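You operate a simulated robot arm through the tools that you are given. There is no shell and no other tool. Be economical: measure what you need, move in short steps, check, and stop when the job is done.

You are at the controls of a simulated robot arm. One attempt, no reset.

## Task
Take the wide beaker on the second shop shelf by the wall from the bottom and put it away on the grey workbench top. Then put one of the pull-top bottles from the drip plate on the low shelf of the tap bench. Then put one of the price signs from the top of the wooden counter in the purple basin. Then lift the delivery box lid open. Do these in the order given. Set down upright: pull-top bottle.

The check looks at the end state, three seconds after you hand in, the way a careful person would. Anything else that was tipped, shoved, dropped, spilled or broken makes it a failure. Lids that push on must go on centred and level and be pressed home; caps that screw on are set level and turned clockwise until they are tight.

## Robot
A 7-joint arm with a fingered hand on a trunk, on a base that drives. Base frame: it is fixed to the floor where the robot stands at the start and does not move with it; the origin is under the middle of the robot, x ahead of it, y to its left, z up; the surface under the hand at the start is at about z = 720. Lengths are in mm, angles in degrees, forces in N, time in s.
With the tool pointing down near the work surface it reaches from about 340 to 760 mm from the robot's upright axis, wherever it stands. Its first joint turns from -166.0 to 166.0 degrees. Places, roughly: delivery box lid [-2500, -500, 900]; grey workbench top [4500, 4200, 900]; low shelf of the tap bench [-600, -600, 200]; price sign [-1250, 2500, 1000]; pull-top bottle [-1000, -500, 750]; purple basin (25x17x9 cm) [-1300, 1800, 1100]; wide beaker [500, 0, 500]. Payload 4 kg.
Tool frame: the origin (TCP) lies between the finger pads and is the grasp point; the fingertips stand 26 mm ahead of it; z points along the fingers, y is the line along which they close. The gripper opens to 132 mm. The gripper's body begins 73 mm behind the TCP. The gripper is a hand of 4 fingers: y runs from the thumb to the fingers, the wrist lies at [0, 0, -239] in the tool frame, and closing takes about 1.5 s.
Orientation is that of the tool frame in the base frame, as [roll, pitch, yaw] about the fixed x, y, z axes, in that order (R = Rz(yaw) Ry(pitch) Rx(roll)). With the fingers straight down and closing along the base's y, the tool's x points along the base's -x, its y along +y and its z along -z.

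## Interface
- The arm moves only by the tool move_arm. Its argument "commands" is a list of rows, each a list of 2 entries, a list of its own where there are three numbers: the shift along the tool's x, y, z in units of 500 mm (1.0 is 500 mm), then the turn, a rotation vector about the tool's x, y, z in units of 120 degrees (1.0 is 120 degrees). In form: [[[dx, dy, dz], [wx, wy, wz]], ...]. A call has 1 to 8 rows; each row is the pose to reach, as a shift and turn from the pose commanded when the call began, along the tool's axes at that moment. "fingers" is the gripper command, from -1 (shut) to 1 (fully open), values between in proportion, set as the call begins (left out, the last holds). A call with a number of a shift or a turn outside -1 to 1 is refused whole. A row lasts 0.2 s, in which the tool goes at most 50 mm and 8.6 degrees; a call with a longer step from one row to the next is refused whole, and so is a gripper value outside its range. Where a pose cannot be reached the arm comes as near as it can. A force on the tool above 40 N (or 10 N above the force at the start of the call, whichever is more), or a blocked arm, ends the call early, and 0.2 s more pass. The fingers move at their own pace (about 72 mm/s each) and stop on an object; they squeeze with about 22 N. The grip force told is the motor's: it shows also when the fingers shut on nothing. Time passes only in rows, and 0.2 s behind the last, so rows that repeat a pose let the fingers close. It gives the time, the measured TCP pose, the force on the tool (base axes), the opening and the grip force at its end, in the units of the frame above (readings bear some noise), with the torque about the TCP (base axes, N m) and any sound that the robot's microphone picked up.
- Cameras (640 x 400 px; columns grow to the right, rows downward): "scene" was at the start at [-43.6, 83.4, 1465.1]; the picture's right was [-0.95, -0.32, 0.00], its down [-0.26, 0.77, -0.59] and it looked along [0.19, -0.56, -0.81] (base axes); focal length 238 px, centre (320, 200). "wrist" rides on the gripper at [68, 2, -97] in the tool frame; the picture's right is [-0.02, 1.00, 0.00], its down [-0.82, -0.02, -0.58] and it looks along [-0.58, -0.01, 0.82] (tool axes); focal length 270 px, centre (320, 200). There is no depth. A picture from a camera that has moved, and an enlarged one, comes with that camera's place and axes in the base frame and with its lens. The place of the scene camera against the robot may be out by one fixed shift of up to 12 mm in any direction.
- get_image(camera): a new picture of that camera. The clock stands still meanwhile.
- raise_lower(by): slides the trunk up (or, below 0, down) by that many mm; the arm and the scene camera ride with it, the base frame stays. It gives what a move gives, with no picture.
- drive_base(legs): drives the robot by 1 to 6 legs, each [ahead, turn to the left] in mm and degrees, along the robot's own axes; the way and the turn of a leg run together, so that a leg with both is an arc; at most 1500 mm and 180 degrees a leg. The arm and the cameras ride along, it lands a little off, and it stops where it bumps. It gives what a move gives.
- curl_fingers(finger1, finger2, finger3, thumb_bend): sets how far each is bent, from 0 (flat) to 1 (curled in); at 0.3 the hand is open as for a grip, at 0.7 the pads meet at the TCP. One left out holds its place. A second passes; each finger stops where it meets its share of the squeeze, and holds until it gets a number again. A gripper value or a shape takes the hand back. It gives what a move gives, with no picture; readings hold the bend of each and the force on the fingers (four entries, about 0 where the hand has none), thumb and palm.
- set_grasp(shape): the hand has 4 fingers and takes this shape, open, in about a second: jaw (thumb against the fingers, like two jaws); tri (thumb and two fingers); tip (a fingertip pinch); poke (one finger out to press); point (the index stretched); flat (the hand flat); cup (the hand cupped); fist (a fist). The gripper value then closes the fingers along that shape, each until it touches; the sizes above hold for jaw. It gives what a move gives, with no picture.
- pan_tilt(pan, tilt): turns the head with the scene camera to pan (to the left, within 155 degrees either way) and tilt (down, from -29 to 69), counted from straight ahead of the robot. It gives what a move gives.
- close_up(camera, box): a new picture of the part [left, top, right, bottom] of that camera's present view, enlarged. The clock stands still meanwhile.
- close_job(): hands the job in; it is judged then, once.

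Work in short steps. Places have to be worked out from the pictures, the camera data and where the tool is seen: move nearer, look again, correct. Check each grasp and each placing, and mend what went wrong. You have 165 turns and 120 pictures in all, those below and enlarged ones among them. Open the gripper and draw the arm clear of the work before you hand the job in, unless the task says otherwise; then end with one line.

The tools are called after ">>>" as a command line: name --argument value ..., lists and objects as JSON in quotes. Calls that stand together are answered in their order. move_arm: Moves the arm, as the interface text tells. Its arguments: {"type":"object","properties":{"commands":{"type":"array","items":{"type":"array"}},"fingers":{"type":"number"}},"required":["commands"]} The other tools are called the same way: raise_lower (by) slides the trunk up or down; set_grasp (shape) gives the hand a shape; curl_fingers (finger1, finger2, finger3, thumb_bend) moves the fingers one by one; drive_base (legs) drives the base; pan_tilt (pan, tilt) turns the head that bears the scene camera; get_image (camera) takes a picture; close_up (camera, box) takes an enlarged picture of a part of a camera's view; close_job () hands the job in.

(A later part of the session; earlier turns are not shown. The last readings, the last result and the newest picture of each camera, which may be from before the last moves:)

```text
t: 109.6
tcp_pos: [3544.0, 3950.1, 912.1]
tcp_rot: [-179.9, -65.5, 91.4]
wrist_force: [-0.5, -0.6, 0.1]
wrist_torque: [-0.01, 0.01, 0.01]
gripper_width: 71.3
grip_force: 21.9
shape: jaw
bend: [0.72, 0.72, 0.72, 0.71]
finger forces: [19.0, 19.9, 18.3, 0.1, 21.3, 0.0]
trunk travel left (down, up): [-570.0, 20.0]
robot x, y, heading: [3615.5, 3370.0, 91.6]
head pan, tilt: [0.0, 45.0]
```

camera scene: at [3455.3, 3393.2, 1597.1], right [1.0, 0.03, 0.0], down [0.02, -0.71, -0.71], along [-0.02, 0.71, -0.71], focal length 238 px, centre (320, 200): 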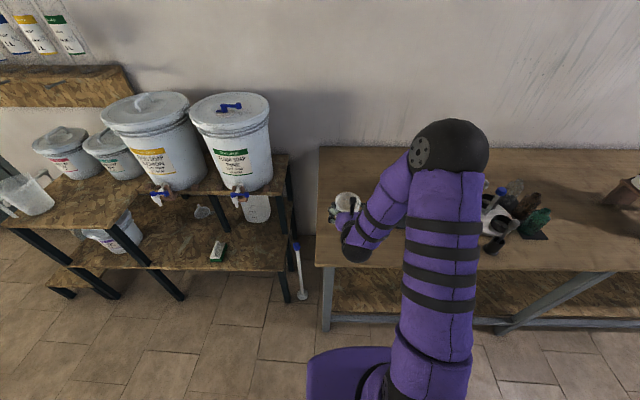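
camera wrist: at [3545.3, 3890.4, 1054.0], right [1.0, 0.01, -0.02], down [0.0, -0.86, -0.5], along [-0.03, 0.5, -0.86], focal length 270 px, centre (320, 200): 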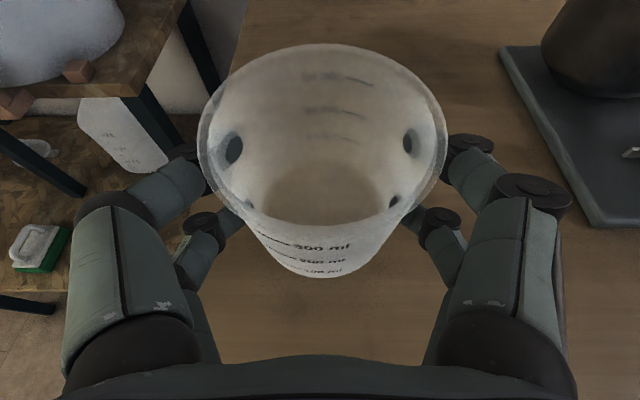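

>>> move_arm --commands '[[[-0.0055, 0, 0.0025], [0, 0, 0]], [[-0.011, 0, 0.005], [0, 0, 0]], [[-0.0165, 0, 0.0075], [0, 0, 0]], [[-0.022, 0, 0.01], [0, 0, 0]], [[-0.0275, 0, 0.0125], [0, 0, 0]], [[-0.033, 0, 0.015], [0, 0, 0]], [[-0.0385, 0, 0.0175], [0, 0, 0]], [[-0.044, 0, 0.02], [0, 0, 0]]]'

>>> get_image --camera "wrist"

```text
t: 110.7
tcp_pos: [3541.6, 3954.0, 908.2]
tcp_rot: [179.9, -66.8, 91.5]
wrist_force: [1.0, -3.3, 16.9]
wrist_torque: [-0.49, -0.15, -0.02]
gripper_width: 71.7
grip_force: 21.9
shape: jaw
bend: [0.72, 0.73, 0.73, 0.71]
finger forces: [23.8, 24.2, 24.4, 0.0, 23.5, 0.0]
trunk travel left (down, up): [-570.0, 20.0]
robot x, y, heading: [3616.8, 3373.8, 91.3]
head pan, tilt: [0.0, 45.0]
stopped in row 5: the force on the tool passed its limit at 43 N (the readings are from after the stop); the commanded pose is now the measured one
```

```text
90 pictures are left
camera wrist: at [3545.0, 3891.7, 1007.9], right [1.0, 0.01, -0.02], down [0.0, -0.85, -0.52], along [-0.03, 0.52, -0.85], focal length 270 px, centre (320, 200)
```

wrist: 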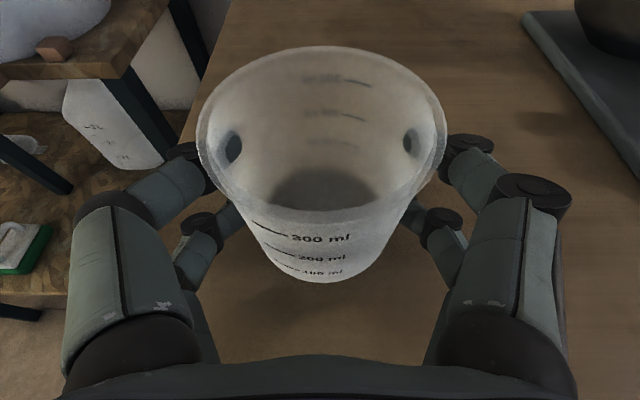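

Contact made, beaker stands on the bench. Relax by 1 mm and open the fingers.

>>> move_arm --commands '[[[0.002, 0, -0.001], [0, 0, 0]], [[0.002, 0, -0.001], [0, 0, 0]], [[0.002, 0, -0.001], [0, 0, 0]], [[0.002, 0, -0.001], [0, 0, 0]], [[0.002, 0, -0.001], [0, 0, 0]], [[0.002, 0, -0.001], [0, 0, 0]], [[0.002, 0, -0.001], [0, 0, 0]]]' --fingers 1

>>> get_image --camera "wrist"

```text
t: 112.3
tcp_pos: [3543.6, 3954.9, 906.1]
tcp_rot: [179.9, -66.4, 91.5]
wrist_force: [0.3, -0.5, -0.1]
wrist_torque: [0.01, 0.02, 0.01]
gripper_width: 131.8
grip_force: 0.0
shape: jaw
bend: [0.3, 0.3, 0.3, 0.3]
finger forces: [0.0, 0.0, 0.0, 0.0, 0.1, 0.0]
trunk travel left (down, up): [-570.0, 20.0]
robot x, y, heading: [3617.8, 3375.9, 91.4]
head pan, tilt: [0.0, 45.0]
```

```text
89 pictures are left
camera wrist: at [3545.1, 3891.9, 1006.8], right [1.0, 0.01, -0.02], down [0.0, -0.86, -0.52], along [-0.03, 0.52, -0.86], focal length 270 px, centre (320, 200)
```

wrist: 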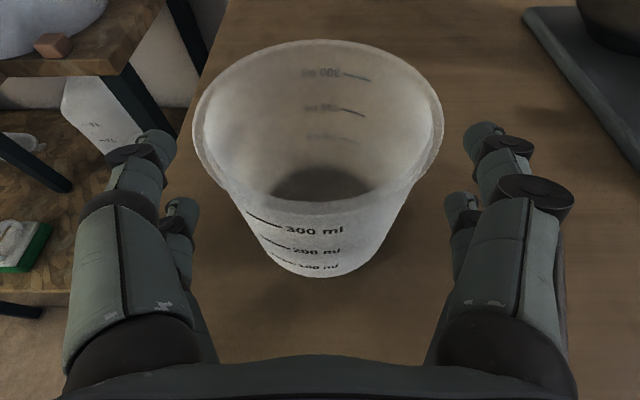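

Beaker stands free. Retreat along the tool axis (back and up).

>>> move_arm --commands '[[[0.01, 0, -0.09], [0, 0, 0]], [[0.02, 0, -0.18], [0, 0, 0]], [[0.06, 0, -0.26], [0, 0, 0]], [[0.12, 0, -0.33], [0, 0, 0]], [[0.18, 0, -0.38], [0, 0, 0]], [[0.24, 0, -0.43], [0, 0, 0]]]'

>>> get_image --camera "wrist"

```text
t: 113.7
tcp_pos: [3505.6, 3882.8, 1136.9]
tcp_rot: [179.8, -66.4, 91.6]
wrist_force: [-0.6, -0.8, 0.6]
wrist_torque: [0.0, -0.01, 0.01]
gripper_width: 132.0
grip_force: 0.1
shape: jaw
bend: [0.3, 0.3, 0.3, 0.3]
finger forces: [0.0, 0.0, 0.1, 0.0, 0.0, 0.1]
out of reach, approached as far as the arm can: row 2, 3, 4, 5, 6
trunk travel left (down, up): [-570.0, 20.0]
robot x, y, heading: [3618.1, 3375.0, 91.3]
head pan, tilt: [0.0, 45.0]
```

```text
88 pictures are left
camera wrist: at [3508.1, 3821.7, 1238.0], right [1.0, 0.01, -0.02], down [0.0, -0.86, -0.52], along [-0.03, 0.52, -0.86], focal length 270 px, centre (320, 200)
```

wrist: 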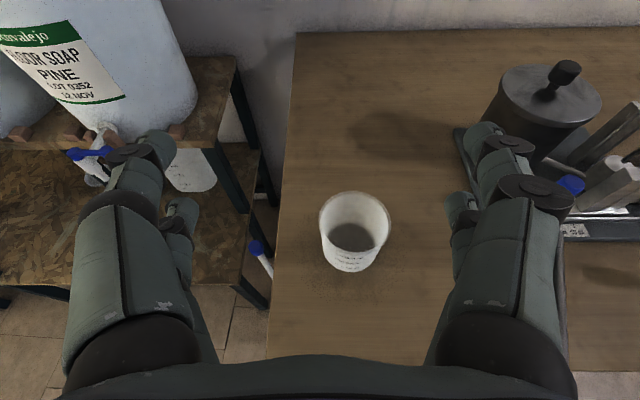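

Beaker placed upright. Now back off and drive back to the shop area along the reverse route.

>>> drive_base --legs '[[-300, 0], [0, 77], [1500, 0], [1500, 0]]'

>>> pan_tilt --pan 20 --tilt 25

>>> get_image --camera "scene"

```text
t: 133.5
tcp_pos: [161.0, 3695.7, 1135.7]
tcp_rot: [179.9, -66.3, 168.8]
wrist_force: [-0.2, -0.7, 0.4]
wrist_torque: [-0.02, 0.01, -0.01]
gripper_width: 131.9
grip_force: 0.1
shape: jaw
bend: [0.3, 0.3, 0.3, 0.3]
finger forces: [0.0, 0.0, 0.0, 0.0, 0.0, 0.0]
trunk travel left (down, up): [-570.0, 20.0]
robot x, y, heading: [684.7, 3689.6, 169.1]
head pan, tilt: [0.0, 45.0]
```

```text
t: 134.3
tcp_pos: [161.0, 3694.5, 1136.2]
tcp_rot: [180.0, -66.4, 168.8]
wrist_force: [-0.5, 0.1, -0.5]
wrist_torque: [0.0, 0.04, 0.0]
gripper_width: 132.0
grip_force: 0.1
shape: jaw
bend: [0.3, 0.3, 0.3, 0.3]
finger forces: [0.0, 0.0, 0.0, 0.0, 0.1, 0.0]
trunk travel left (down, up): [-570.0, 20.0]
robot x, y, heading: [683.5, 3688.3, 168.8]
head pan, tilt: [20.0, 25.0]
```

```text
87 pictures are left
camera scene: at [614.7, 3513.7, 1627.6], right [-0.15, 0.99, 0.0], down [0.42, 0.06, -0.91], along [-0.9, -0.14, -0.42], focal length 238 px, centre (320, 200)
```

scene: 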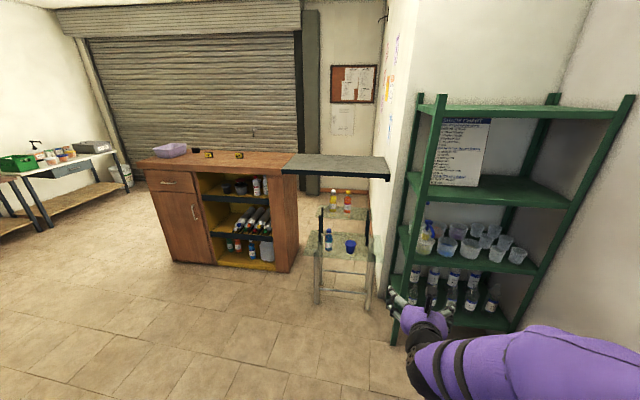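

Path around the stools is clear. Arc left to head down the aisle toward -y.

>>> drive_base --legs '[[0, 20], [500, 0], [500, 40.5], [500, 40.5], [1300, 0]]'

>>> pan_tilt --pan 0 --tilt 25

>>> get_image --camera "scene"

```text
t: 149.6
tcp_pos: [-303.6, 1103.7, 1136.8]
tcp_rot: [179.9, -66.3, -89.8]
wrist_force: [0.6, 1.0, 0.3]
wrist_torque: [0.0, -0.02, -0.03]
gripper_width: 131.9
grip_force: 0.1
shape: jaw
bend: [0.3, 0.3, 0.3, 0.3]
finger forces: [0.1, 0.1, 0.1, 0.0, 0.0, 0.0]
trunk travel left (down, up): [-570.0, 20.0]
robot x, y, heading: [-400.4, 1617.0, -89.8]
head pan, tilt: [20.0, 25.0]
```

```text
t: 150.5
tcp_pos: [-303.4, 1105.1, 1137.2]
tcp_rot: [179.9, -66.5, -89.8]
wrist_force: [-0.4, 0.9, 0.2]
wrist_torque: [-0.02, 0.01, -0.01]
gripper_width: 132.1
grip_force: 0.1
shape: jaw
bend: [0.3, 0.3, 0.3, 0.3]
finger forces: [0.0, 0.1, 0.0, 0.0, 0.1, 0.0]
trunk travel left (down, up): [-570.0, 20.0]
robot x, y, heading: [-403.2, 1620.2, -89.8]
head pan, tilt: [0.0, 25.0]
```

```text
86 pictures are left
camera scene: at [-254.9, 1585.6, 1627.7], right [-1.0, 0.0, 0.0], down [0.0, 0.42, -0.91], along [0.0, -0.91, -0.42], focal length 238 px, centre (320, 200)
```

scene: 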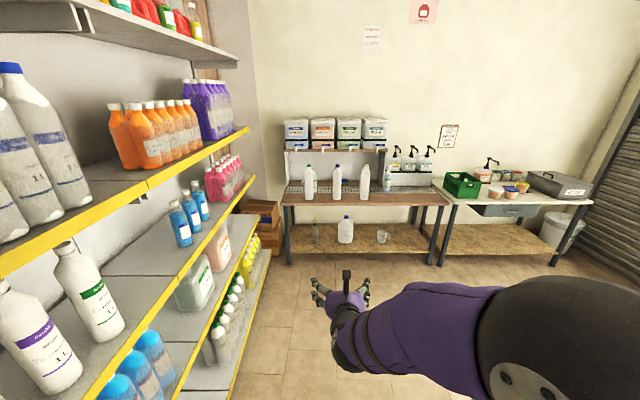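

Good overview: the low shelf holds a clear bottle, jug and cup, with free spots. Drive to in front of the tap bench's right part, near the blue-label bottle.

>>> drive_base --legs '[[0, -22], [1450, 0], [0, 22]]'

>>> pan_tilt --pan 0 --tilt 45

>>> get_image --camera "scene"

```text
t: 160.2
tcp_pos: [-853.5, -246.1, 1137.8]
tcp_rot: [179.8, -66.4, -90.3]
wrist_force: [0.0, -1.1, 1.0]
wrist_torque: [-0.03, 0.01, -0.02]
gripper_width: 132.0
grip_force: 0.0
shape: jaw
bend: [0.3, 0.3, 0.3, 0.3]
finger forces: [0.0, 0.0, 0.0, 0.0, 0.0, 0.2]
trunk travel left (down, up): [-570.0, 20.0]
robot x, y, heading: [-944.9, 263.2, -89.8]
head pan, tilt: [0.0, 25.0]
```

```text
t: 161.1
tcp_pos: [-853.5, -246.2, 1136.6]
tcp_rot: [179.9, -66.4, -90.3]
wrist_force: [1.4, 0.0, -0.5]
wrist_torque: [0.01, -0.01, -0.03]
gripper_width: 131.8
grip_force: 0.0
shape: jaw
bend: [0.3, 0.3, 0.3, 0.3]
finger forces: [0.0, 0.0, 0.0, 0.0, 0.0, 0.0]
trunk travel left (down, up): [-570.0, 20.0]
robot x, y, heading: [-943.3, 267.7, -90.0]
head pan, tilt: [0.0, 45.0]
```

```text
85 pictures are left
camera scene: at [-800.8, 245.8, 1597.1], right [-1.0, 0.0, 0.0], down [0.0, 0.71, -0.71], along [0.0, -0.71, -0.71], focal length 238 px, centre (320, 200)
```

scene: 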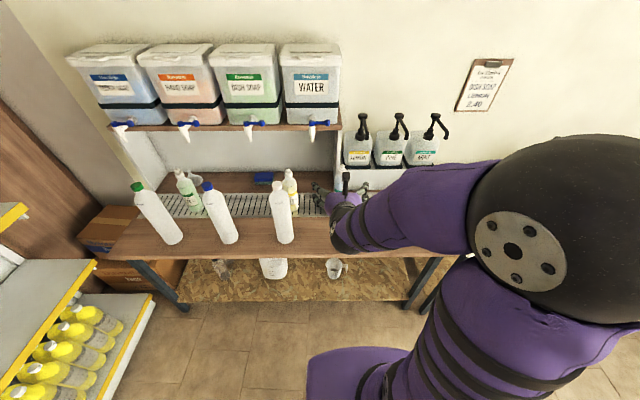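

>>> get_image --camera "wrist"

>>> close_up --camera "scene" --box '[120, 140, 440, 300]'

```text
84 pictures are left
camera wrist: at [-855.4, -184.8, 1237.2], right [-1.0, 0.02, -0.02], down [0.03, 0.86, -0.52], along [0.01, -0.52, -0.86], focal length 270 px, centre (320, 200)
```

wrist: 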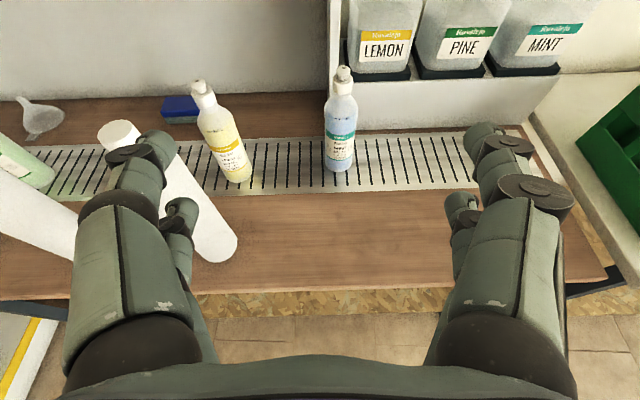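

```text
2.00 times, centred on (280, 220) of scene
camera zoom: at [-800.8, 245.8, 1597.1], right [-1.0, 0.0, 0.0], down [0.0, 0.71, -0.71], along [0.0, -0.71, -0.71], focal length 475 px, centre (400, 160)
```

zoom: 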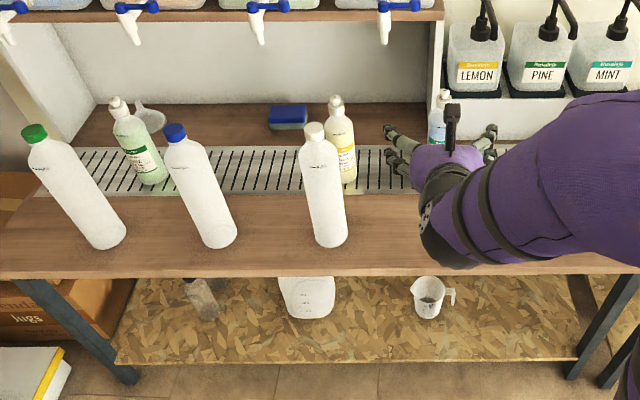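

Blue-label bottle located at ≈(-893, -588), base ≈730, top ≈968. Lower the trunk and drive closer.

>>> raise_lower --by -290

>>> drive_base --legs '[[110, 0]]'

>>> get_image --camera "wrist"

```text
t: 164.0
tcp_pos: [-852.9, -244.6, 845.8]
tcp_rot: [179.9, -66.4, -90.3]
wrist_force: [-0.1, 0.2, 0.7]
wrist_torque: [-0.01, 0.03, 0.0]
gripper_width: 131.8
grip_force: 0.2
shape: jaw
bend: [0.3, 0.3, 0.3, 0.3]
finger forces: [0.0, 0.0, 0.0, 0.1, 0.0, 0.1]
trunk travel left (down, up): [-280.0, 310.0]
robot x, y, heading: [-948.5, 266.9, -90.1]
head pan, tilt: [0.0, 45.0]
```

```text
t: 165.2
tcp_pos: [-853.9, -354.5, 846.1]
tcp_rot: [179.7, -66.4, -90.3]
wrist_force: [0.3, -0.5, -0.1]
wrist_torque: [0.03, 0.01, -0.03]
gripper_width: 131.9
grip_force: 0.1
shape: jaw
bend: [0.3, 0.3, 0.3, 0.3]
finger forces: [0.1, 0.0, 0.1, 0.0, 0.0, 0.0]
trunk travel left (down, up): [-280.0, 310.0]
robot x, y, heading: [-949.4, 156.3, -90.0]
head pan, tilt: [0.0, 45.0]
```

```text
82 pictures are left
camera wrist: at [-855.5, -294.2, 947.3], right [-1.0, 0.02, -0.02], down [0.03, 0.86, -0.52], along [0.01, -0.52, -0.86], focal length 270 px, centre (320, 200)
```

wrist: 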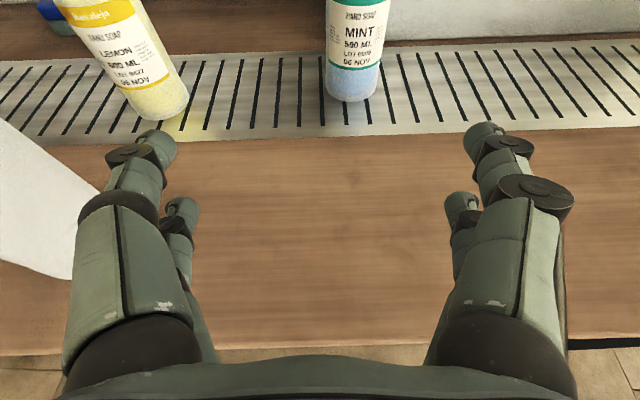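

Consistent fix: bottle at (-896, -588), base z 730, Ø67. Align laterally and advance to TCP (-895, -586, 820).

>>> move_arm --commands '[[[0.01, 0.06, 0.03], [0, 0, 0]], [[0.04, 0.082, 0.11], [0, 0, 0]], [[0.067, 0.082, 0.2], [0, 0, 0]], [[0.1, 0.082, 0.28], [0, 0, 0]], [[0.12, 0.082, 0.36], [0, 0, 0]], [[0.137, 0.082, 0.444], [0, 0, 0]], [[0.137, 0.082, 0.444], [0, 0, 0]]]'

>>> get_image --camera "wrist"

```text
t: 166.8
tcp_pos: [-892.9, -584.9, 820.1]
tcp_rot: [179.8, -66.4, -90.2]
wrist_force: [0.5, -0.7, -0.5]
wrist_torque: [0.01, -0.01, -0.02]
gripper_width: 132.0
grip_force: 0.1
shape: jaw
bend: [0.3, 0.3, 0.3, 0.3]
finger forces: [0.0, 0.0, 0.1, 0.1, 0.0, 0.0]
trunk travel left (down, up): [-280.0, 310.0]
robot x, y, heading: [-947.1, 156.6, -90.0]
head pan, tilt: [0.0, 45.0]
```

```text
81 pictures are left
camera wrist: at [-896.5, -525.1, 921.0], right [-1.0, 0.02, -0.02], down [0.03, 0.86, -0.52], along [0.01, -0.52, -0.86], focal length 270 px, centre (320, 200)
```

wrist: 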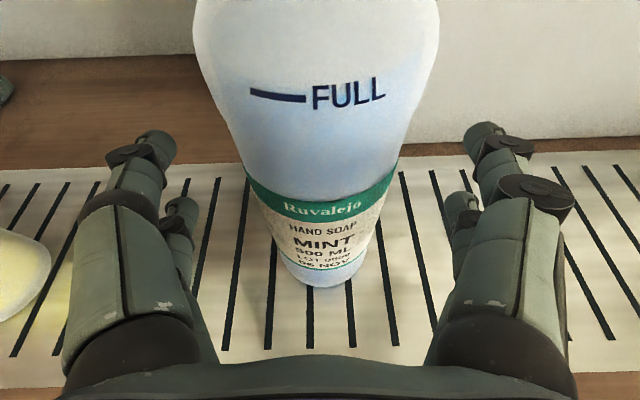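

Bottle is centred between the fingers. Close.

>>> move_arm --commands '[[[0, 0, 0], [0, 0, 0]], [[0, 0, 0], [0, 0, 0]], [[0, 0, 0], [0, 0, 0]], [[0, 0, 0], [0, 0, 0]], [[0, 0, 0], [0, 0, 0]], [[0, 0, 0], [0, 0, 0]], [[0, 0, 0], [0, 0, 0]], [[0, 0, 0], [0, 0, 0]]]' --fingers -1

>>> move_arm --commands '[[[0.04, 0, -0.016], [0, 0, 0]], [[0.092, 0, -0.04], [0, 0, 0]], [[0.092, 0, -0.04], [0, 0, 0]]]'

>>> get_image --camera "wrist"

```text
t: 168.6
tcp_pos: [-895.2, -586.2, 820.8]
tcp_rot: [179.8, -66.4, -90.4]
wrist_force: [0.2, 0.6, -0.3]
wrist_torque: [0.18, 0.0, 0.01]
gripper_width: 57.5
grip_force: 21.9
shape: jaw
bend: [0.73, 0.73, 0.73, 0.7]
finger forces: [20.1, 19.4, 19.4, 0.0, 20.3, 0.1]
trunk travel left (down, up): [-280.0, 310.0]
robot x, y, heading: [-946.7, 161.0, -90.2]
head pan, tilt: [0.0, 45.0]
```

```text
t: 169.4
tcp_pos: [-893.9, -586.6, 869.4]
tcp_rot: [179.8, -66.3, -90.2]
wrist_force: [0.4, 1.0, -4.1]
wrist_torque: [0.1, 0.01, 0.04]
gripper_width: 57.4
grip_force: 22.0
shape: jaw
bend: [0.73, 0.73, 0.73, 0.7]
finger forces: [20.1, 18.9, 19.0, 0.0, 19.7, 0.0]
trunk travel left (down, up): [-280.0, 310.0]
robot x, y, heading: [-948.0, 159.1, -90.0]
head pan, tilt: [0.0, 45.0]
```

```text
80 pictures are left
camera wrist: at [-897.0, -525.3, 970.6], right [-1.0, 0.02, -0.02], down [0.03, 0.86, -0.52], along [0.01, -0.52, -0.86], focal length 270 px, centre (320, 200)
```

wrist: 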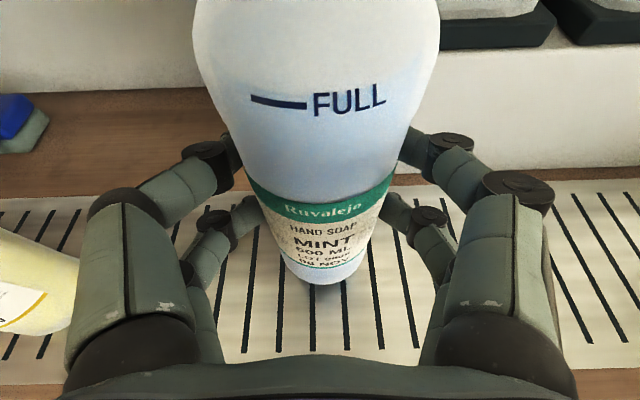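

Bottle held (≈4 N). Retract from over the bench, then back the base off.

>>> move_arm --commands '[[[-0.037, 0, -0.085], [0, 0, 0]], [[-0.074, 0, -0.17], [0, 0, 0]], [[-0.111, 0, -0.255], [0, 0, 0]], [[-0.148, 0, -0.34], [0, 0, 0]], [[-0.178, 0, -0.409], [0, 0, 0]], [[-0.178, 0, -0.409], [0, 0, 0]]]'

>>> drive_base --legs '[[-250, 0]]'

>>> raise_lower --by -280

>>> pan_tilt --pan 0 --tilt 35

>>> get_image --camera "scene"

>>> get_image --camera "wrist"

```text
t: 170.8
tcp_pos: [-894.4, -361.7, 871.2]
tcp_rot: [179.9, -66.4, -90.3]
wrist_force: [-0.2, -0.2, -6.0]
wrist_torque: [0.11, 0.0, 0.0]
gripper_width: 57.1
grip_force: 21.7
shape: jaw
bend: [0.73, 0.73, 0.73, 0.7]
finger forces: [20.2, 18.7, 18.9, 0.0, 19.8, 0.0]
trunk travel left (down, up): [-280.0, 310.0]
robot x, y, heading: [-948.1, 157.4, -90.0]
head pan, tilt: [0.0, 45.0]
```

```text
t: 172.6
tcp_pos: [-894.3, -113.1, 870.8]
tcp_rot: [179.7, -66.2, -90.2]
wrist_force: [0.7, 0.6, -5.4]
wrist_torque: [0.13, 0.0, -0.02]
gripper_width: 57.3
grip_force: 21.9
shape: jaw
bend: [0.73, 0.73, 0.73, 0.7]
finger forces: [20.2, 18.8, 18.9, 0.0, 19.8, 0.0]
trunk travel left (down, up): [-280.0, 310.0]
robot x, y, heading: [-945.2, 406.0, -90.2]
head pan, tilt: [0.0, 45.0]
```

```text
t: 175.4
tcp_pos: [-892.5, -114.2, 590.9]
tcp_rot: [179.8, -66.3, -90.3]
wrist_force: [0.3, -0.1, -6.2]
wrist_torque: [0.08, 0.0, 0.03]
gripper_width: 57.3
grip_force: 22.5
shape: jaw
bend: [0.73, 0.73, 0.73, 0.7]
finger forces: [20.2, 18.7, 19.0, 0.1, 19.8, 0.1]
trunk travel left (down, up): [0.0, 590.0]
robot x, y, heading: [-942.5, 409.4, -90.0]
head pan, tilt: [0.0, 45.0]
```

```text
t: 176.1
tcp_pos: [-893.3, -115.7, 590.6]
tcp_rot: [179.9, -66.3, -90.1]
wrist_force: [0.1, -0.2, -4.9]
wrist_torque: [0.1, 0.0, -0.02]
gripper_width: 57.1
grip_force: 22.1
shape: jaw
bend: [0.73, 0.73, 0.73, 0.7]
finger forces: [20.2, 18.8, 18.9, 0.0, 19.8, 0.1]
trunk travel left (down, up): [0.0, 590.0]
robot x, y, heading: [-950.6, 405.1, -90.3]
head pan, tilt: [0.0, 35.0]
```

```text
79 pictures are left
camera scene: at [-800.5, 378.4, 1041.8], right [-1.0, 0.0, 0.0], down [0.0, 0.57, -0.82], along [0.0, -0.82, -0.57], focal length 238 px, centre (320, 200)
```

scene: 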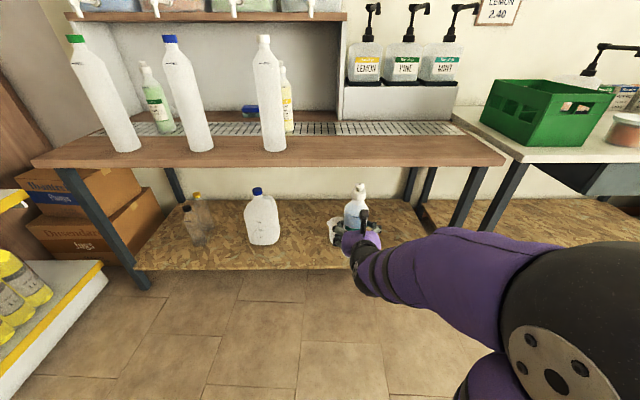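

```text
78 pictures are left
camera wrist: at [-895.0, -52.4, 691.4], right [-1.0, 0.02, -0.02], down [0.03, 0.86, -0.52], along [0.01, -0.52, -0.86], focal length 270 px, centre (320, 200)
```

wrist: 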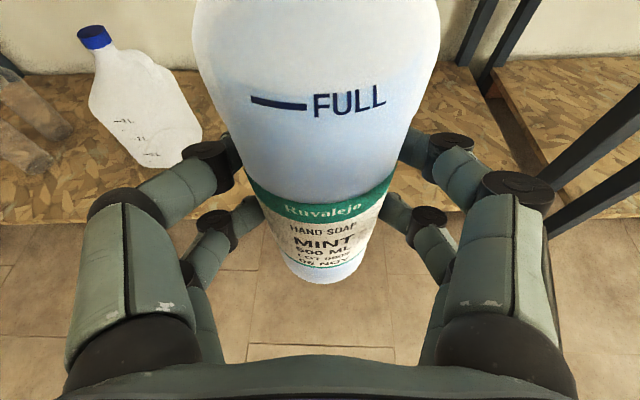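

The low shelf has a cup at x≈-900 and jug at x≈-500; free room around x≈-1120. Shift the robot 225 mm to the right.

>>> drive_base --legs '[[0, -90], [220, 0], [0, 90]]'

>>> move_arm --commands '[[[-0.082, 0, 0.036], [0, 0, 0]], [[-0.165, 0, 0.072], [0, 0, 0]], [[-0.247, 0, 0.108], [0, 0, 0]], [[-0.33, 0, 0.144], [0, 0, 0]], [[-0.412, 0, 0.18], [0, 0, 0]], [[-0.47, 0, 0.205], [0, 0, 0]], [[-0.47, 0, 0.205], [0, 0, 0]]]'

>>> get_image --camera "scene"

>>> get_image --camera "wrist"

```text
t: 186.3
tcp_pos: [-1107.6, -113.8, 590.5]
tcp_rot: [179.9, -66.3, -89.7]
wrist_force: [-0.8, 0.2, -5.0]
wrist_torque: [0.13, -0.01, 0.03]
gripper_width: 56.9
grip_force: 21.9
shape: jaw
bend: [0.73, 0.73, 0.73, 0.7]
finger forces: [20.2, 18.6, 18.5, 0.0, 20.2, 0.0]
trunk travel left (down, up): [0.0, 590.0]
robot x, y, heading: [-1166.0, 405.0, -89.7]
head pan, tilt: [0.0, 35.0]
```

```text
t: 187.9
tcp_pos: [-1106.9, -114.0, 332.3]
tcp_rot: [179.9, -66.4, -89.7]
wrist_force: [-0.7, -0.6, -5.9]
wrist_torque: [0.09, 0.01, -0.01]
gripper_width: 56.8
grip_force: 22.0
shape: jaw
bend: [0.73, 0.73, 0.73, 0.7]
finger forces: [20.3, 18.8, 18.3, 0.0, 20.3, 0.0]
out of reach, approached as far as the arm can: row 1, 2, 3, 4, 5
trunk travel left (down, up): [0.0, 590.0]
robot x, y, heading: [-1167.7, 402.7, -89.4]
head pan, tilt: [0.0, 35.0]
```

```text
77 pictures are left
camera scene: at [-1019.6, 379.5, 1041.9], right [-1.0, -0.01, 0.0], down [-0.01, 0.57, -0.82], along [0.01, -0.82, -0.57], focal length 238 px, centre (320, 200)
```

scene: 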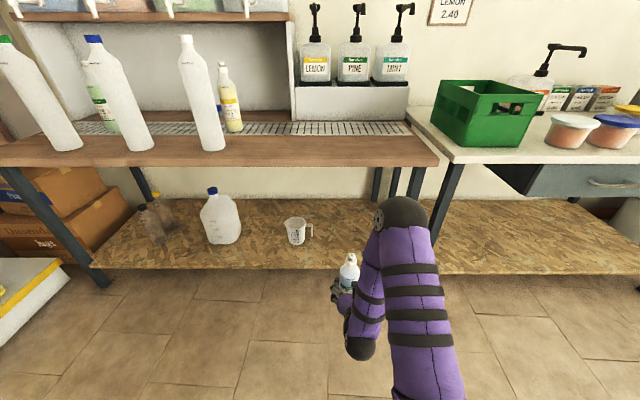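

```text
76 pictures are left
camera wrist: at [-1109.6, -52.2, 434.1], right [-1.0, 0.01, -0.02], down [0.02, 0.86, -0.52], along [0.02, -0.52, -0.86], focal length 270 px, centre (320, 200)
```

wrist: 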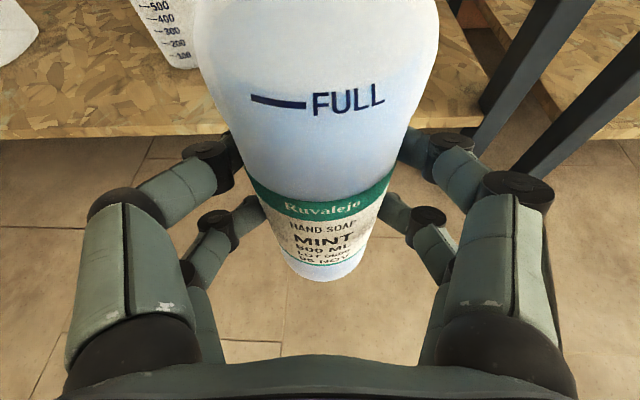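

Bottle base is at ~242, shelf at ~170. Move the base forward 80 and extend the arm into the shelf, keeping the elbow outside the bench edge.

>>> drive_base --legs '[[80, 0]]'

>>> move_arm --commands '[[[0.033, 0.03, 0.075], [0, 0, 0]], [[0.066, 0.03, 0.15], [0, 0, 0]], [[0.098, 0.03, 0.225], [0, 0, 0]], [[0.131, 0.03, 0.3], [0, 0, 0]], [[0.131, 0.03, 0.3], [0, 0, 0]]]'

>>> get_image --camera "scene"

>>> get_image --camera "wrist"

```text
t: 188.9
tcp_pos: [-1106.2, -192.4, 335.1]
tcp_rot: [179.9, -66.3, -89.7]
wrist_force: [-0.5, -0.2, -5.8]
wrist_torque: [0.1, 0.01, 0.04]
gripper_width: 56.7
grip_force: 21.8
shape: jaw
bend: [0.73, 0.73, 0.73, 0.7]
finger forces: [20.3, 18.8, 18.3, 0.1, 20.1, 0.0]
trunk travel left (down, up): [0.0, 590.0]
robot x, y, heading: [-1166.0, 330.8, -89.5]
head pan, tilt: [0.0, 35.0]
```

```text
t: 190.2
tcp_pos: [-1121.4, -357.9, 333.6]
tcp_rot: [179.8, -66.3, -89.7]
wrist_force: [-0.5, 0.1, -4.8]
wrist_torque: [0.11, -0.01, -0.01]
gripper_width: 56.7
grip_force: 21.8
shape: jaw
bend: [0.73, 0.73, 0.73, 0.7]
finger forces: [20.3, 18.6, 18.5, 0.0, 20.3, 0.0]
trunk travel left (down, up): [0.0, 590.0]
robot x, y, heading: [-1168.5, 325.2, -89.7]
head pan, tilt: [0.0, 35.0]
```

```text
75 pictures are left
camera scene: at [-1019.0, 299.2, 1041.9], right [-1.0, -0.01, 0.0], down [0.0, 0.57, -0.82], along [0.01, -0.82, -0.57], focal length 238 px, centre (320, 200)
```

scene: 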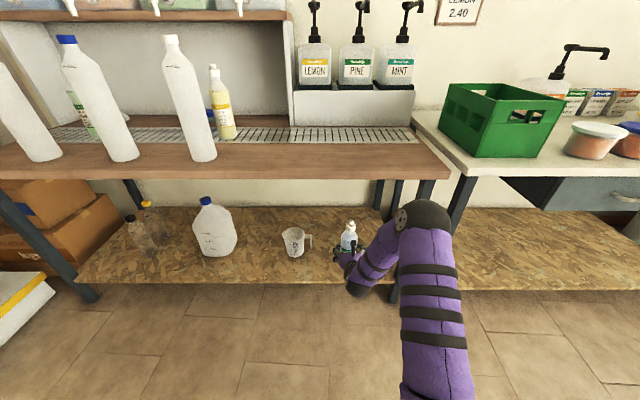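

```text
74 pictures are left
camera wrist: at [-1123.6, -296.7, 434.5], right [-1.0, 0.01, -0.02], down [0.02, 0.86, -0.51], along [0.02, -0.51, -0.86], focal length 270 px, centre (320, 200)
```

wrist: 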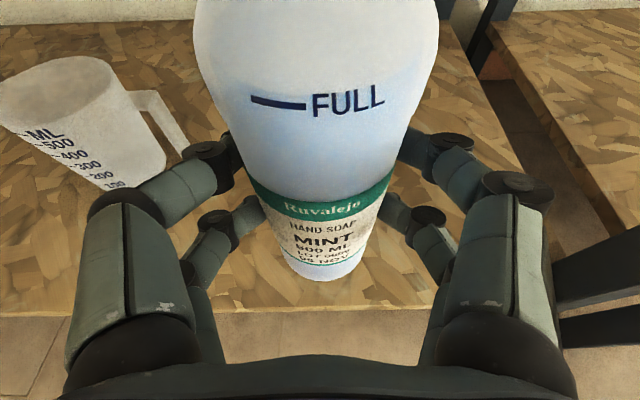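

Shelf surface clear; cup handle is ~40 mm off, so shift 20 mm right, advance to y≈-420 and lower 50 mm.

>>> move_arm --commands '[[[0.0, 0.04, 0], [0, 0, 0]], [[0.025, 0.04, 0.057], [0, 0, 0]], [[0.05, 0.04, 0.1136], [0, 0, 0]], [[0.004, 0.04, 0.134], [0, 0, 0]], [[-0.042, 0.04, 0.154], [0, 0, 0]], [[-0.042, 0.04, 0.154], [0, 0, 0]]]'

>>> get_image --camera "wrist"

```text
t: 191.6
tcp_pos: [-1141.5, -419.6, 283.4]
tcp_rot: [179.8, -66.3, -89.8]
wrist_force: [-0.2, 0.0, -5.6]
wrist_torque: [0.09, 0.0, -0.02]
gripper_width: 56.9
grip_force: 21.9
shape: jaw
bend: [0.73, 0.73, 0.73, 0.7]
finger forces: [20.3, 18.8, 18.4, 0.1, 20.4, 0.1]
trunk travel left (down, up): [0.0, 590.0]
robot x, y, heading: [-1164.0, 327.2, -89.3]
head pan, tilt: [0.0, 35.0]
```

```text
73 pictures are left
camera wrist: at [-1143.0, -358.6, 384.4], right [-1.0, 0.01, -0.02], down [0.02, 0.86, -0.52], along [0.02, -0.52, -0.86], focal length 270 px, centre (320, 200)
```

wrist: 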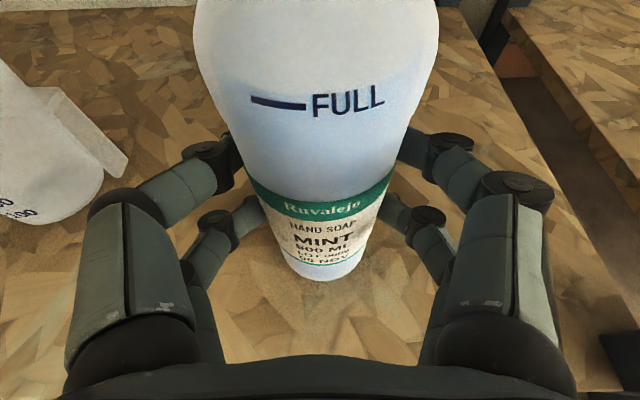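

Well clear of the cup. Descend in small steps until contact.

>>> move_arm --commands '[[[-0.0055, 0, 0.0024], [0, 0, 0]], [[-0.011, 0, 0.0048], [0, 0, 0]], [[-0.0165, 0, 0.0072], [0, 0, 0]], [[-0.022, 0, 0.0096], [0, 0, 0]], [[-0.0275, 0, 0.012], [0, 0, 0]]]'

```text
t: 192.8
tcp_pos: [-1142.0, -420.2, 269.4]
tcp_rot: [179.8, -66.6, -89.6]
wrist_force: [-0.4, -1.2, 6.1]
wrist_torque: [0.1, -0.01, -0.02]
gripper_width: 56.6
grip_force: 21.8
shape: jaw
bend: [0.73, 0.73, 0.73, 0.7]
finger forces: [20.3, 19.8, 19.2, 0.1, 20.1, 0.1]
trunk travel left (down, up): [0.0, 590.0]
robot x, y, heading: [-1165.0, 327.1, -89.3]
head pan, tilt: [0.0, 35.0]
```

Force changed from -5.6 to +6 N: the bottle rests on the shelf. Open the fingers.

>>> move_arm --commands '[[[0.001, 0, 0], [0, 0, 0]], [[0.001, 0, 0], [0, 0, 0]], [[0.001, 0, 0], [0, 0, 0]], [[0.001, 0, 0], [0, 0, 0]], [[0.001, 0, 0], [0, 0, 0]], [[0.001, 0, 0], [0, 0, 0]], [[0.001, 0, 0], [0, 0, 0]]]' --fingers 1

>>> get_image --camera "wrist"

```text
t: 194.3
tcp_pos: [-1139.3, -419.3, 268.7]
tcp_rot: [-180.0, -66.2, -89.7]
wrist_force: [0.2, -0.3, -0.8]
wrist_torque: [-0.03, -0.01, 0.02]
gripper_width: 132.0
grip_force: 0.0
shape: jaw
bend: [0.3, 0.3, 0.3, 0.3]
finger forces: [0.0, 0.0, 0.0, 0.1, 0.0, 0.0]
trunk travel left (down, up): [0.0, 590.0]
robot x, y, heading: [-1164.7, 325.0, -89.5]
head pan, tilt: [0.0, 35.0]
```

```text
72 pictures are left
camera wrist: at [-1143.6, -358.4, 369.3], right [-1.0, 0.01, -0.02], down [0.02, 0.86, -0.52], along [0.02, -0.52, -0.86], focal length 270 px, centre (320, 200)
```

wrist: 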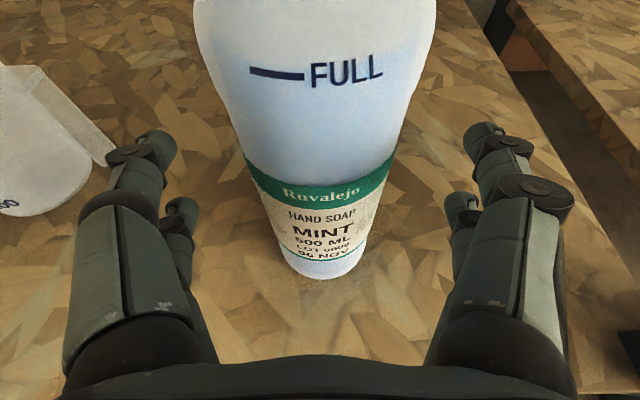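

Bottle stands upright. Withdraw horizontally, then drive back.

>>> move_arm --commands '[[[-0.034, 0, -0.078], [0, 0, 0]], [[-0.064, 0, -0.158], [0, 0, 0]], [[-0.09, 0, -0.24], [0, 0, 0]], [[-0.11, 0, -0.3], [0, 0, 0]]]'

>>> drive_base --legs '[[-300, 0]]'

>>> get_image --camera "scene"

```text
t: 195.3
tcp_pos: [-1143.2, -258.6, 278.2]
tcp_rot: [179.9, -66.4, -89.8]
wrist_force: [-1.2, 0.6, 0.3]
wrist_torque: [0.0, -0.02, 0.0]
gripper_width: 131.8
grip_force: 0.0
shape: jaw
bend: [0.3, 0.3, 0.3, 0.3]
finger forces: [0.1, 0.0, 0.0, 0.0, 0.0, 0.0]
trunk travel left (down, up): [0.0, 590.0]
robot x, y, heading: [-1162.6, 325.9, -89.6]
head pan, tilt: [0.0, 35.0]
```

```text
t: 197.4
tcp_pos: [-1143.7, 39.2, 277.7]
tcp_rot: [179.8, -66.3, -89.5]
wrist_force: [1.3, -0.3, -0.2]
wrist_torque: [0.0, 0.04, 0.01]
gripper_width: 131.9
grip_force: 0.0
shape: jaw
bend: [0.3, 0.3, 0.3, 0.3]
finger forces: [0.1, 0.0, 0.1, 0.0, 0.1, 0.0]
trunk travel left (down, up): [0.0, 590.0]
robot x, y, heading: [-1167.4, 622.7, -89.7]
head pan, tilt: [0.0, 35.0]
```

```text
71 pictures are left
camera scene: at [-1021.6, 598.4, 1041.9], right [-1.0, -0.01, 0.0], down [-0.01, 0.57, -0.82], along [0.01, -0.82, -0.57], focal length 238 px, centre (320, 200)
```

scene: 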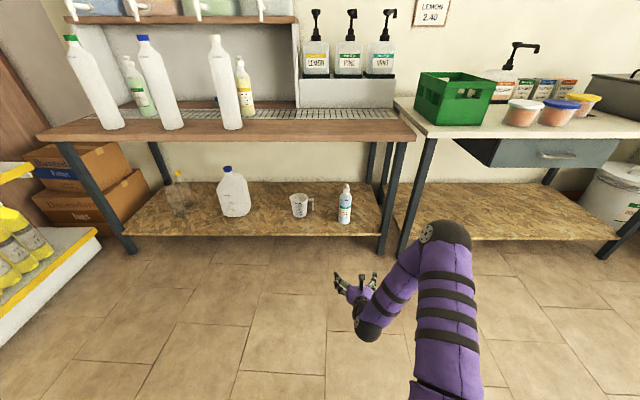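

Task 2 done: bottle upright on the low shelf. Raise the arm and trunk, then drive round to the counter's open side.

>>> move_arm --commands '[[[0.082, 0, -0.036], [0, 0, 0]], [[0.165, 0, -0.072], [0, 0, 0]], [[0.247, 0, -0.108], [0, 0, 0]], [[0.33, 0, -0.144], [0, 0, 0]], [[0.412, 0, -0.18], [0, 0, 0]], [[0.495, 0, -0.216], [0, 0, 0]], [[0.568, 0, -0.248], [0, 0, 0]]]'

>>> raise_lower --by 580

>>> drive_base --legs '[[0, 90], [750, 0], [0, 90], [1450, 0]]'

>>> pan_tilt --pan 80 --tilt 35

>>> get_image --camera "scene"

```text
t: 199.0
tcp_pos: [-1142.6, 38.7, 586.6]
tcp_rot: [179.8, -66.3, -89.8]
wrist_force: [-0.3, 0.8, 0.6]
wrist_torque: [0.04, 0.0, -0.05]
gripper_width: 132.1
grip_force: 0.0
shape: jaw
bend: [0.3, 0.3, 0.3, 0.3]
finger forces: [0.1, 0.0, 0.1, 0.0, 0.0, 0.0]
trunk travel left (down, up): [0.0, 590.0]
robot x, y, heading: [-1165.7, 627.8, -89.5]
head pan, tilt: [0.0, 35.0]
```

```text
refused: 580 is not a number from -400 to 400
```

```text
t: 218.4
tcp_pos: [-486.8, 2682.7, 587.3]
tcp_rot: [-180.0, -66.3, 91.1]
wrist_force: [-0.4, 0.2, -0.1]
wrist_torque: [-0.03, 0.03, -0.01]
gripper_width: 131.9
grip_force: 0.0
shape: jaw
bend: [0.3, 0.3, 0.3, 0.3]
finger forces: [0.0, 0.0, 0.0, 0.0, 0.0, 0.1]
trunk travel left (down, up): [0.0, 590.0]
robot x, y, heading: [-457.8, 2096.0, 91.2]
head pan, tilt: [0.0, 35.0]
```

```text
t: 219.9
tcp_pos: [-486.5, 2682.7, 586.4]
tcp_rot: [179.8, -66.4, 91.1]
wrist_force: [-0.6, 1.1, -0.6]
wrist_torque: [-0.01, -0.01, 0.02]
gripper_width: 132.1
grip_force: 0.0
shape: jaw
bend: [0.3, 0.3, 0.3, 0.3]
finger forces: [0.0, 0.1, 0.1, 0.1, 0.0, 0.1]
trunk travel left (down, up): [0.0, 590.0]
robot x, y, heading: [-454.6, 2101.0, 91.2]
head pan, tilt: [80.0, 35.0]
```

```text
70 pictures are left
camera scene: at [-699.1, 2046.4, 1041.9], right [0.15, 0.99, 0.0], down [0.57, -0.09, -0.82], along [-0.81, 0.12, -0.57], focal length 238 px, centre (320, 200)
```

scene: 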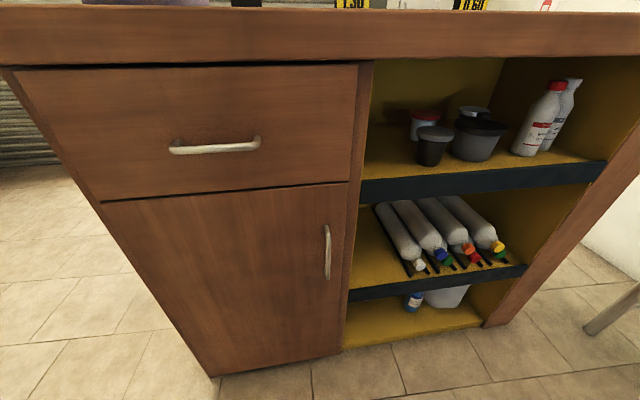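

Trunk limit is 400 per call; raise in two steps and look again.

>>> raise_lower --by 400

>>> raise_lower --by 180

>>> get_image --camera "scene"

```text
t: 223.8
tcp_pos: [-485.9, 2682.7, 987.2]
tcp_rot: [179.9, -66.4, 91.1]
wrist_force: [-0.3, -0.6, -0.7]
wrist_torque: [-0.01, -0.01, -0.01]
gripper_width: 131.8
grip_force: 0.0
shape: jaw
bend: [0.3, 0.3, 0.3, 0.3]
finger forces: [0.0, 0.1, 0.0, 0.0, 0.0, 0.1]
trunk travel left (down, up): [-400.0, 190.0]
robot x, y, heading: [-452.7, 2098.6, 91.3]
head pan, tilt: [80.0, 35.0]
```

```text
t: 225.8
tcp_pos: [-486.1, 2682.9, 1166.7]
tcp_rot: [180.0, -66.4, 91.2]
wrist_force: [-0.1, -0.1, -0.6]
wrist_torque: [0.0, 0.02, 0.03]
gripper_width: 131.9
grip_force: 0.1
shape: jaw
bend: [0.3, 0.3, 0.3, 0.3]
finger forces: [0.1, 0.1, 0.1, 0.0, 0.0, 0.0]
trunk travel left (down, up): [-580.0, 10.0]
robot x, y, heading: [-453.0, 2093.6, 91.4]
head pan, tilt: [80.0, 35.0]
```

```text
69 pictures are left
camera scene: at [-699.1, 2046.5, 1621.9], right [0.15, 0.99, 0.0], down [0.57, -0.09, -0.82], along [-0.81, 0.12, -0.57], focal length 238 px, centre (320, 200)
```

scene: 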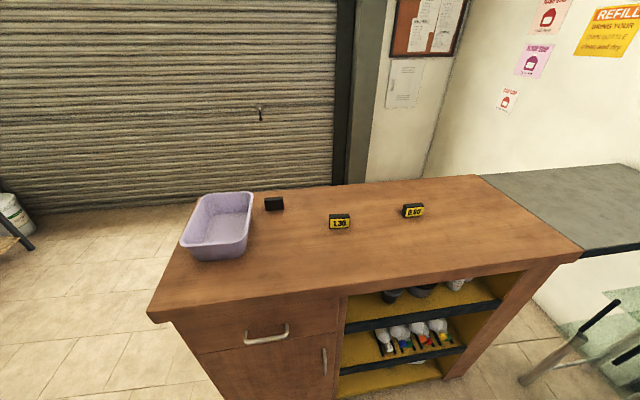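

Counter top z≈1066, front edge x≈-1095. Three signs and the basin (≈(-1310, 1788)). Zoom on the signs.

>>> close_up --camera "scene" --box '[180, 170, 460, 280]'

```text
2.29 times, centred on (320, 225) of scene
camera zoom: at [-699.1, 2046.5, 1621.9], right [0.15, 0.99, 0.0], down [0.57, -0.09, -0.82], along [-0.81, 0.12, -0.57], focal length 543 px, centre (320, 143)
```

zoom: 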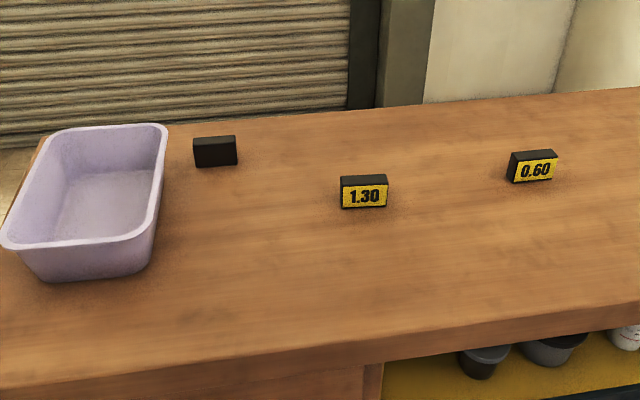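

Signs are small blocks (~72×45×20). I'll turn to face the counter and drive up to about (-690, 2010).

>>> drive_base --legs '[[0, 107], [250, 0], [0, -18.5]]'

>>> pan_tilt --pan 0 --tilt 50

>>> get_image --camera "scene"

>>> get_image --camera "wrist"

```text
t: 233.7
tcp_pos: [-1277.5, 1993.2, 1166.1]
tcp_rot: [179.9, -66.3, -179.8]
wrist_force: [-0.8, 0.5, 0.0]
wrist_torque: [-0.02, -0.01, -0.03]
gripper_width: 132.1
grip_force: 0.0
shape: jaw
bend: [0.3, 0.3, 0.3, 0.3]
finger forces: [0.1, 0.1, 0.0, 0.0, 0.1, 0.1]
trunk travel left (down, up): [-580.0, 10.0]
robot x, y, heading: [-691.1, 2015.0, -179.7]
head pan, tilt: [80.0, 35.0]
```

```text
t: 235.2
tcp_pos: [-1275.8, 1994.2, 1166.2]
tcp_rot: [179.9, -66.4, -179.7]
wrist_force: [0.0, -0.6, 0.0]
wrist_torque: [-0.01, 0.02, -0.03]
gripper_width: 131.9
grip_force: 0.1
shape: jaw
bend: [0.3, 0.3, 0.3, 0.3]
finger forces: [0.0, 0.0, 0.0, 0.0, 0.0, 0.0]
trunk travel left (down, up): [-580.0, 10.0]
robot x, y, heading: [-689.7, 2015.9, -179.8]
head pan, tilt: [0.0, 50.0]
```

```text
67 pictures are left
camera scene: at [-713.5, 1863.5, 1600.2], right [-0.01, 1.0, 0.0], down [0.77, 0.0, -0.64], along [-0.64, 0.0, -0.77], focal length 238 px, centre (320, 200)
```

scene: 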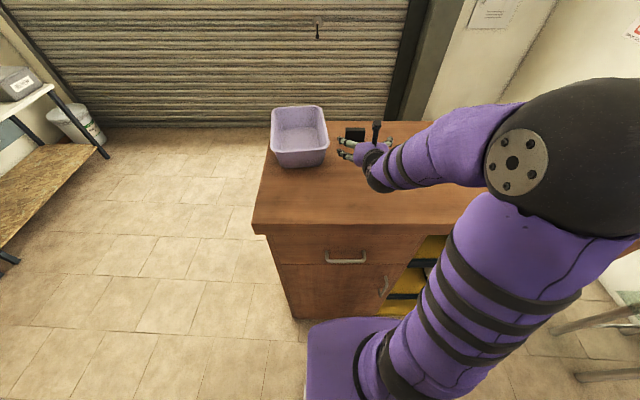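

```text
66 pictures are left
camera wrist: at [-1216.7, 1995.1, 1267.6], right [0.01, 1.0, -0.02], down [0.86, -0.02, -0.52], along [-0.52, -0.01, -0.86], focal length 270 px, centre (320, 200)
```

wrist: 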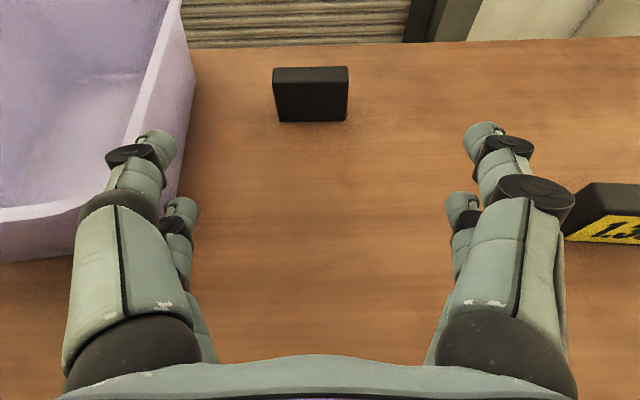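

I'll pitch the hand straight down while lifting 60 mm and moving toward the 1.30 sign.

>>> move_arm --commands '[[[0.014, 0.027, -0.006], [0, -0.0692, 0]], [[0.028, 0.055, -0.012], [0, -0.138, 0]], [[0.041, 0.082, -0.018], [0, -0.2075, 0]], [[0.055, 0.11, -0.024], [0, -0.277, 0]], [[0.069, 0.137, -0.03], [0, -0.346, 0]], [[0.083, 0.165, -0.036], [0, -0.415, 0]], [[0.096, 0.192, -0.042], [0, -0.484, 0]], [[0.11, 0.22, -0.048], [0, -0.553, 0]]]'

>>> get_image --camera "wrist"

```text
t: 237.0
tcp_pos: [-1277.5, 2103.8, 1226.3]
tcp_rot: [179.9, 0.3, -179.9]
wrist_force: [0.0, 1.0, 0.3]
wrist_torque: [-0.02, -0.01, 0.02]
gripper_width: 132.1
grip_force: 0.0
shape: jaw
bend: [0.3, 0.3, 0.3, 0.3]
finger forces: [0.0, 0.0, 0.0, 0.0, 0.0, 0.0]
out of reach, approached as far as the arm can: row 2
trunk travel left (down, up): [-580.0, 10.0]
robot x, y, heading: [-690.7, 2019.7, -179.9]
head pan, tilt: [0.0, 50.0]
```

```text
65 pictures are left
camera wrist: at [-1347.2, 2105.7, 1322.7], right [0.02, 1.0, 0.0], down [0.81, -0.02, 0.58], along [0.58, -0.01, -0.81], focal length 270 px, centre (320, 200)
```

wrist: 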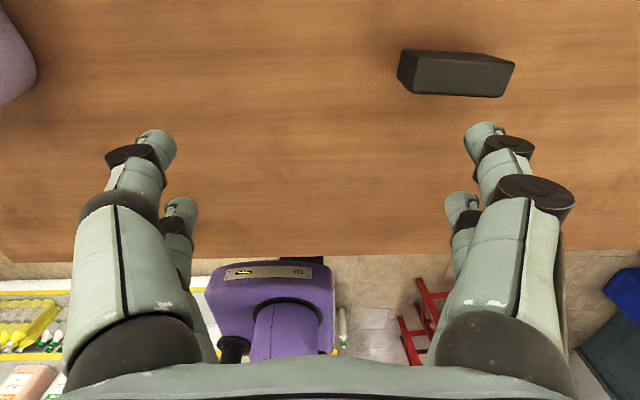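

>>> close_up --camera "wrist" --box '[370, 20, 550, 130]'

```text
3.56 times, centred on (460, 75) of wrist
camera zoom: at [-1347.2, 2105.7, 1322.7], right [0.02, 1.0, 0.0], down [0.81, -0.02, 0.58], along [0.58, -0.01, -0.81], focal length 961 px, centre (-178, 644)
```

zoom: 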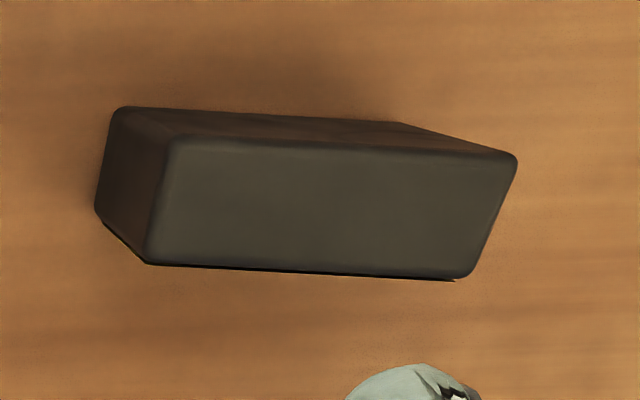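

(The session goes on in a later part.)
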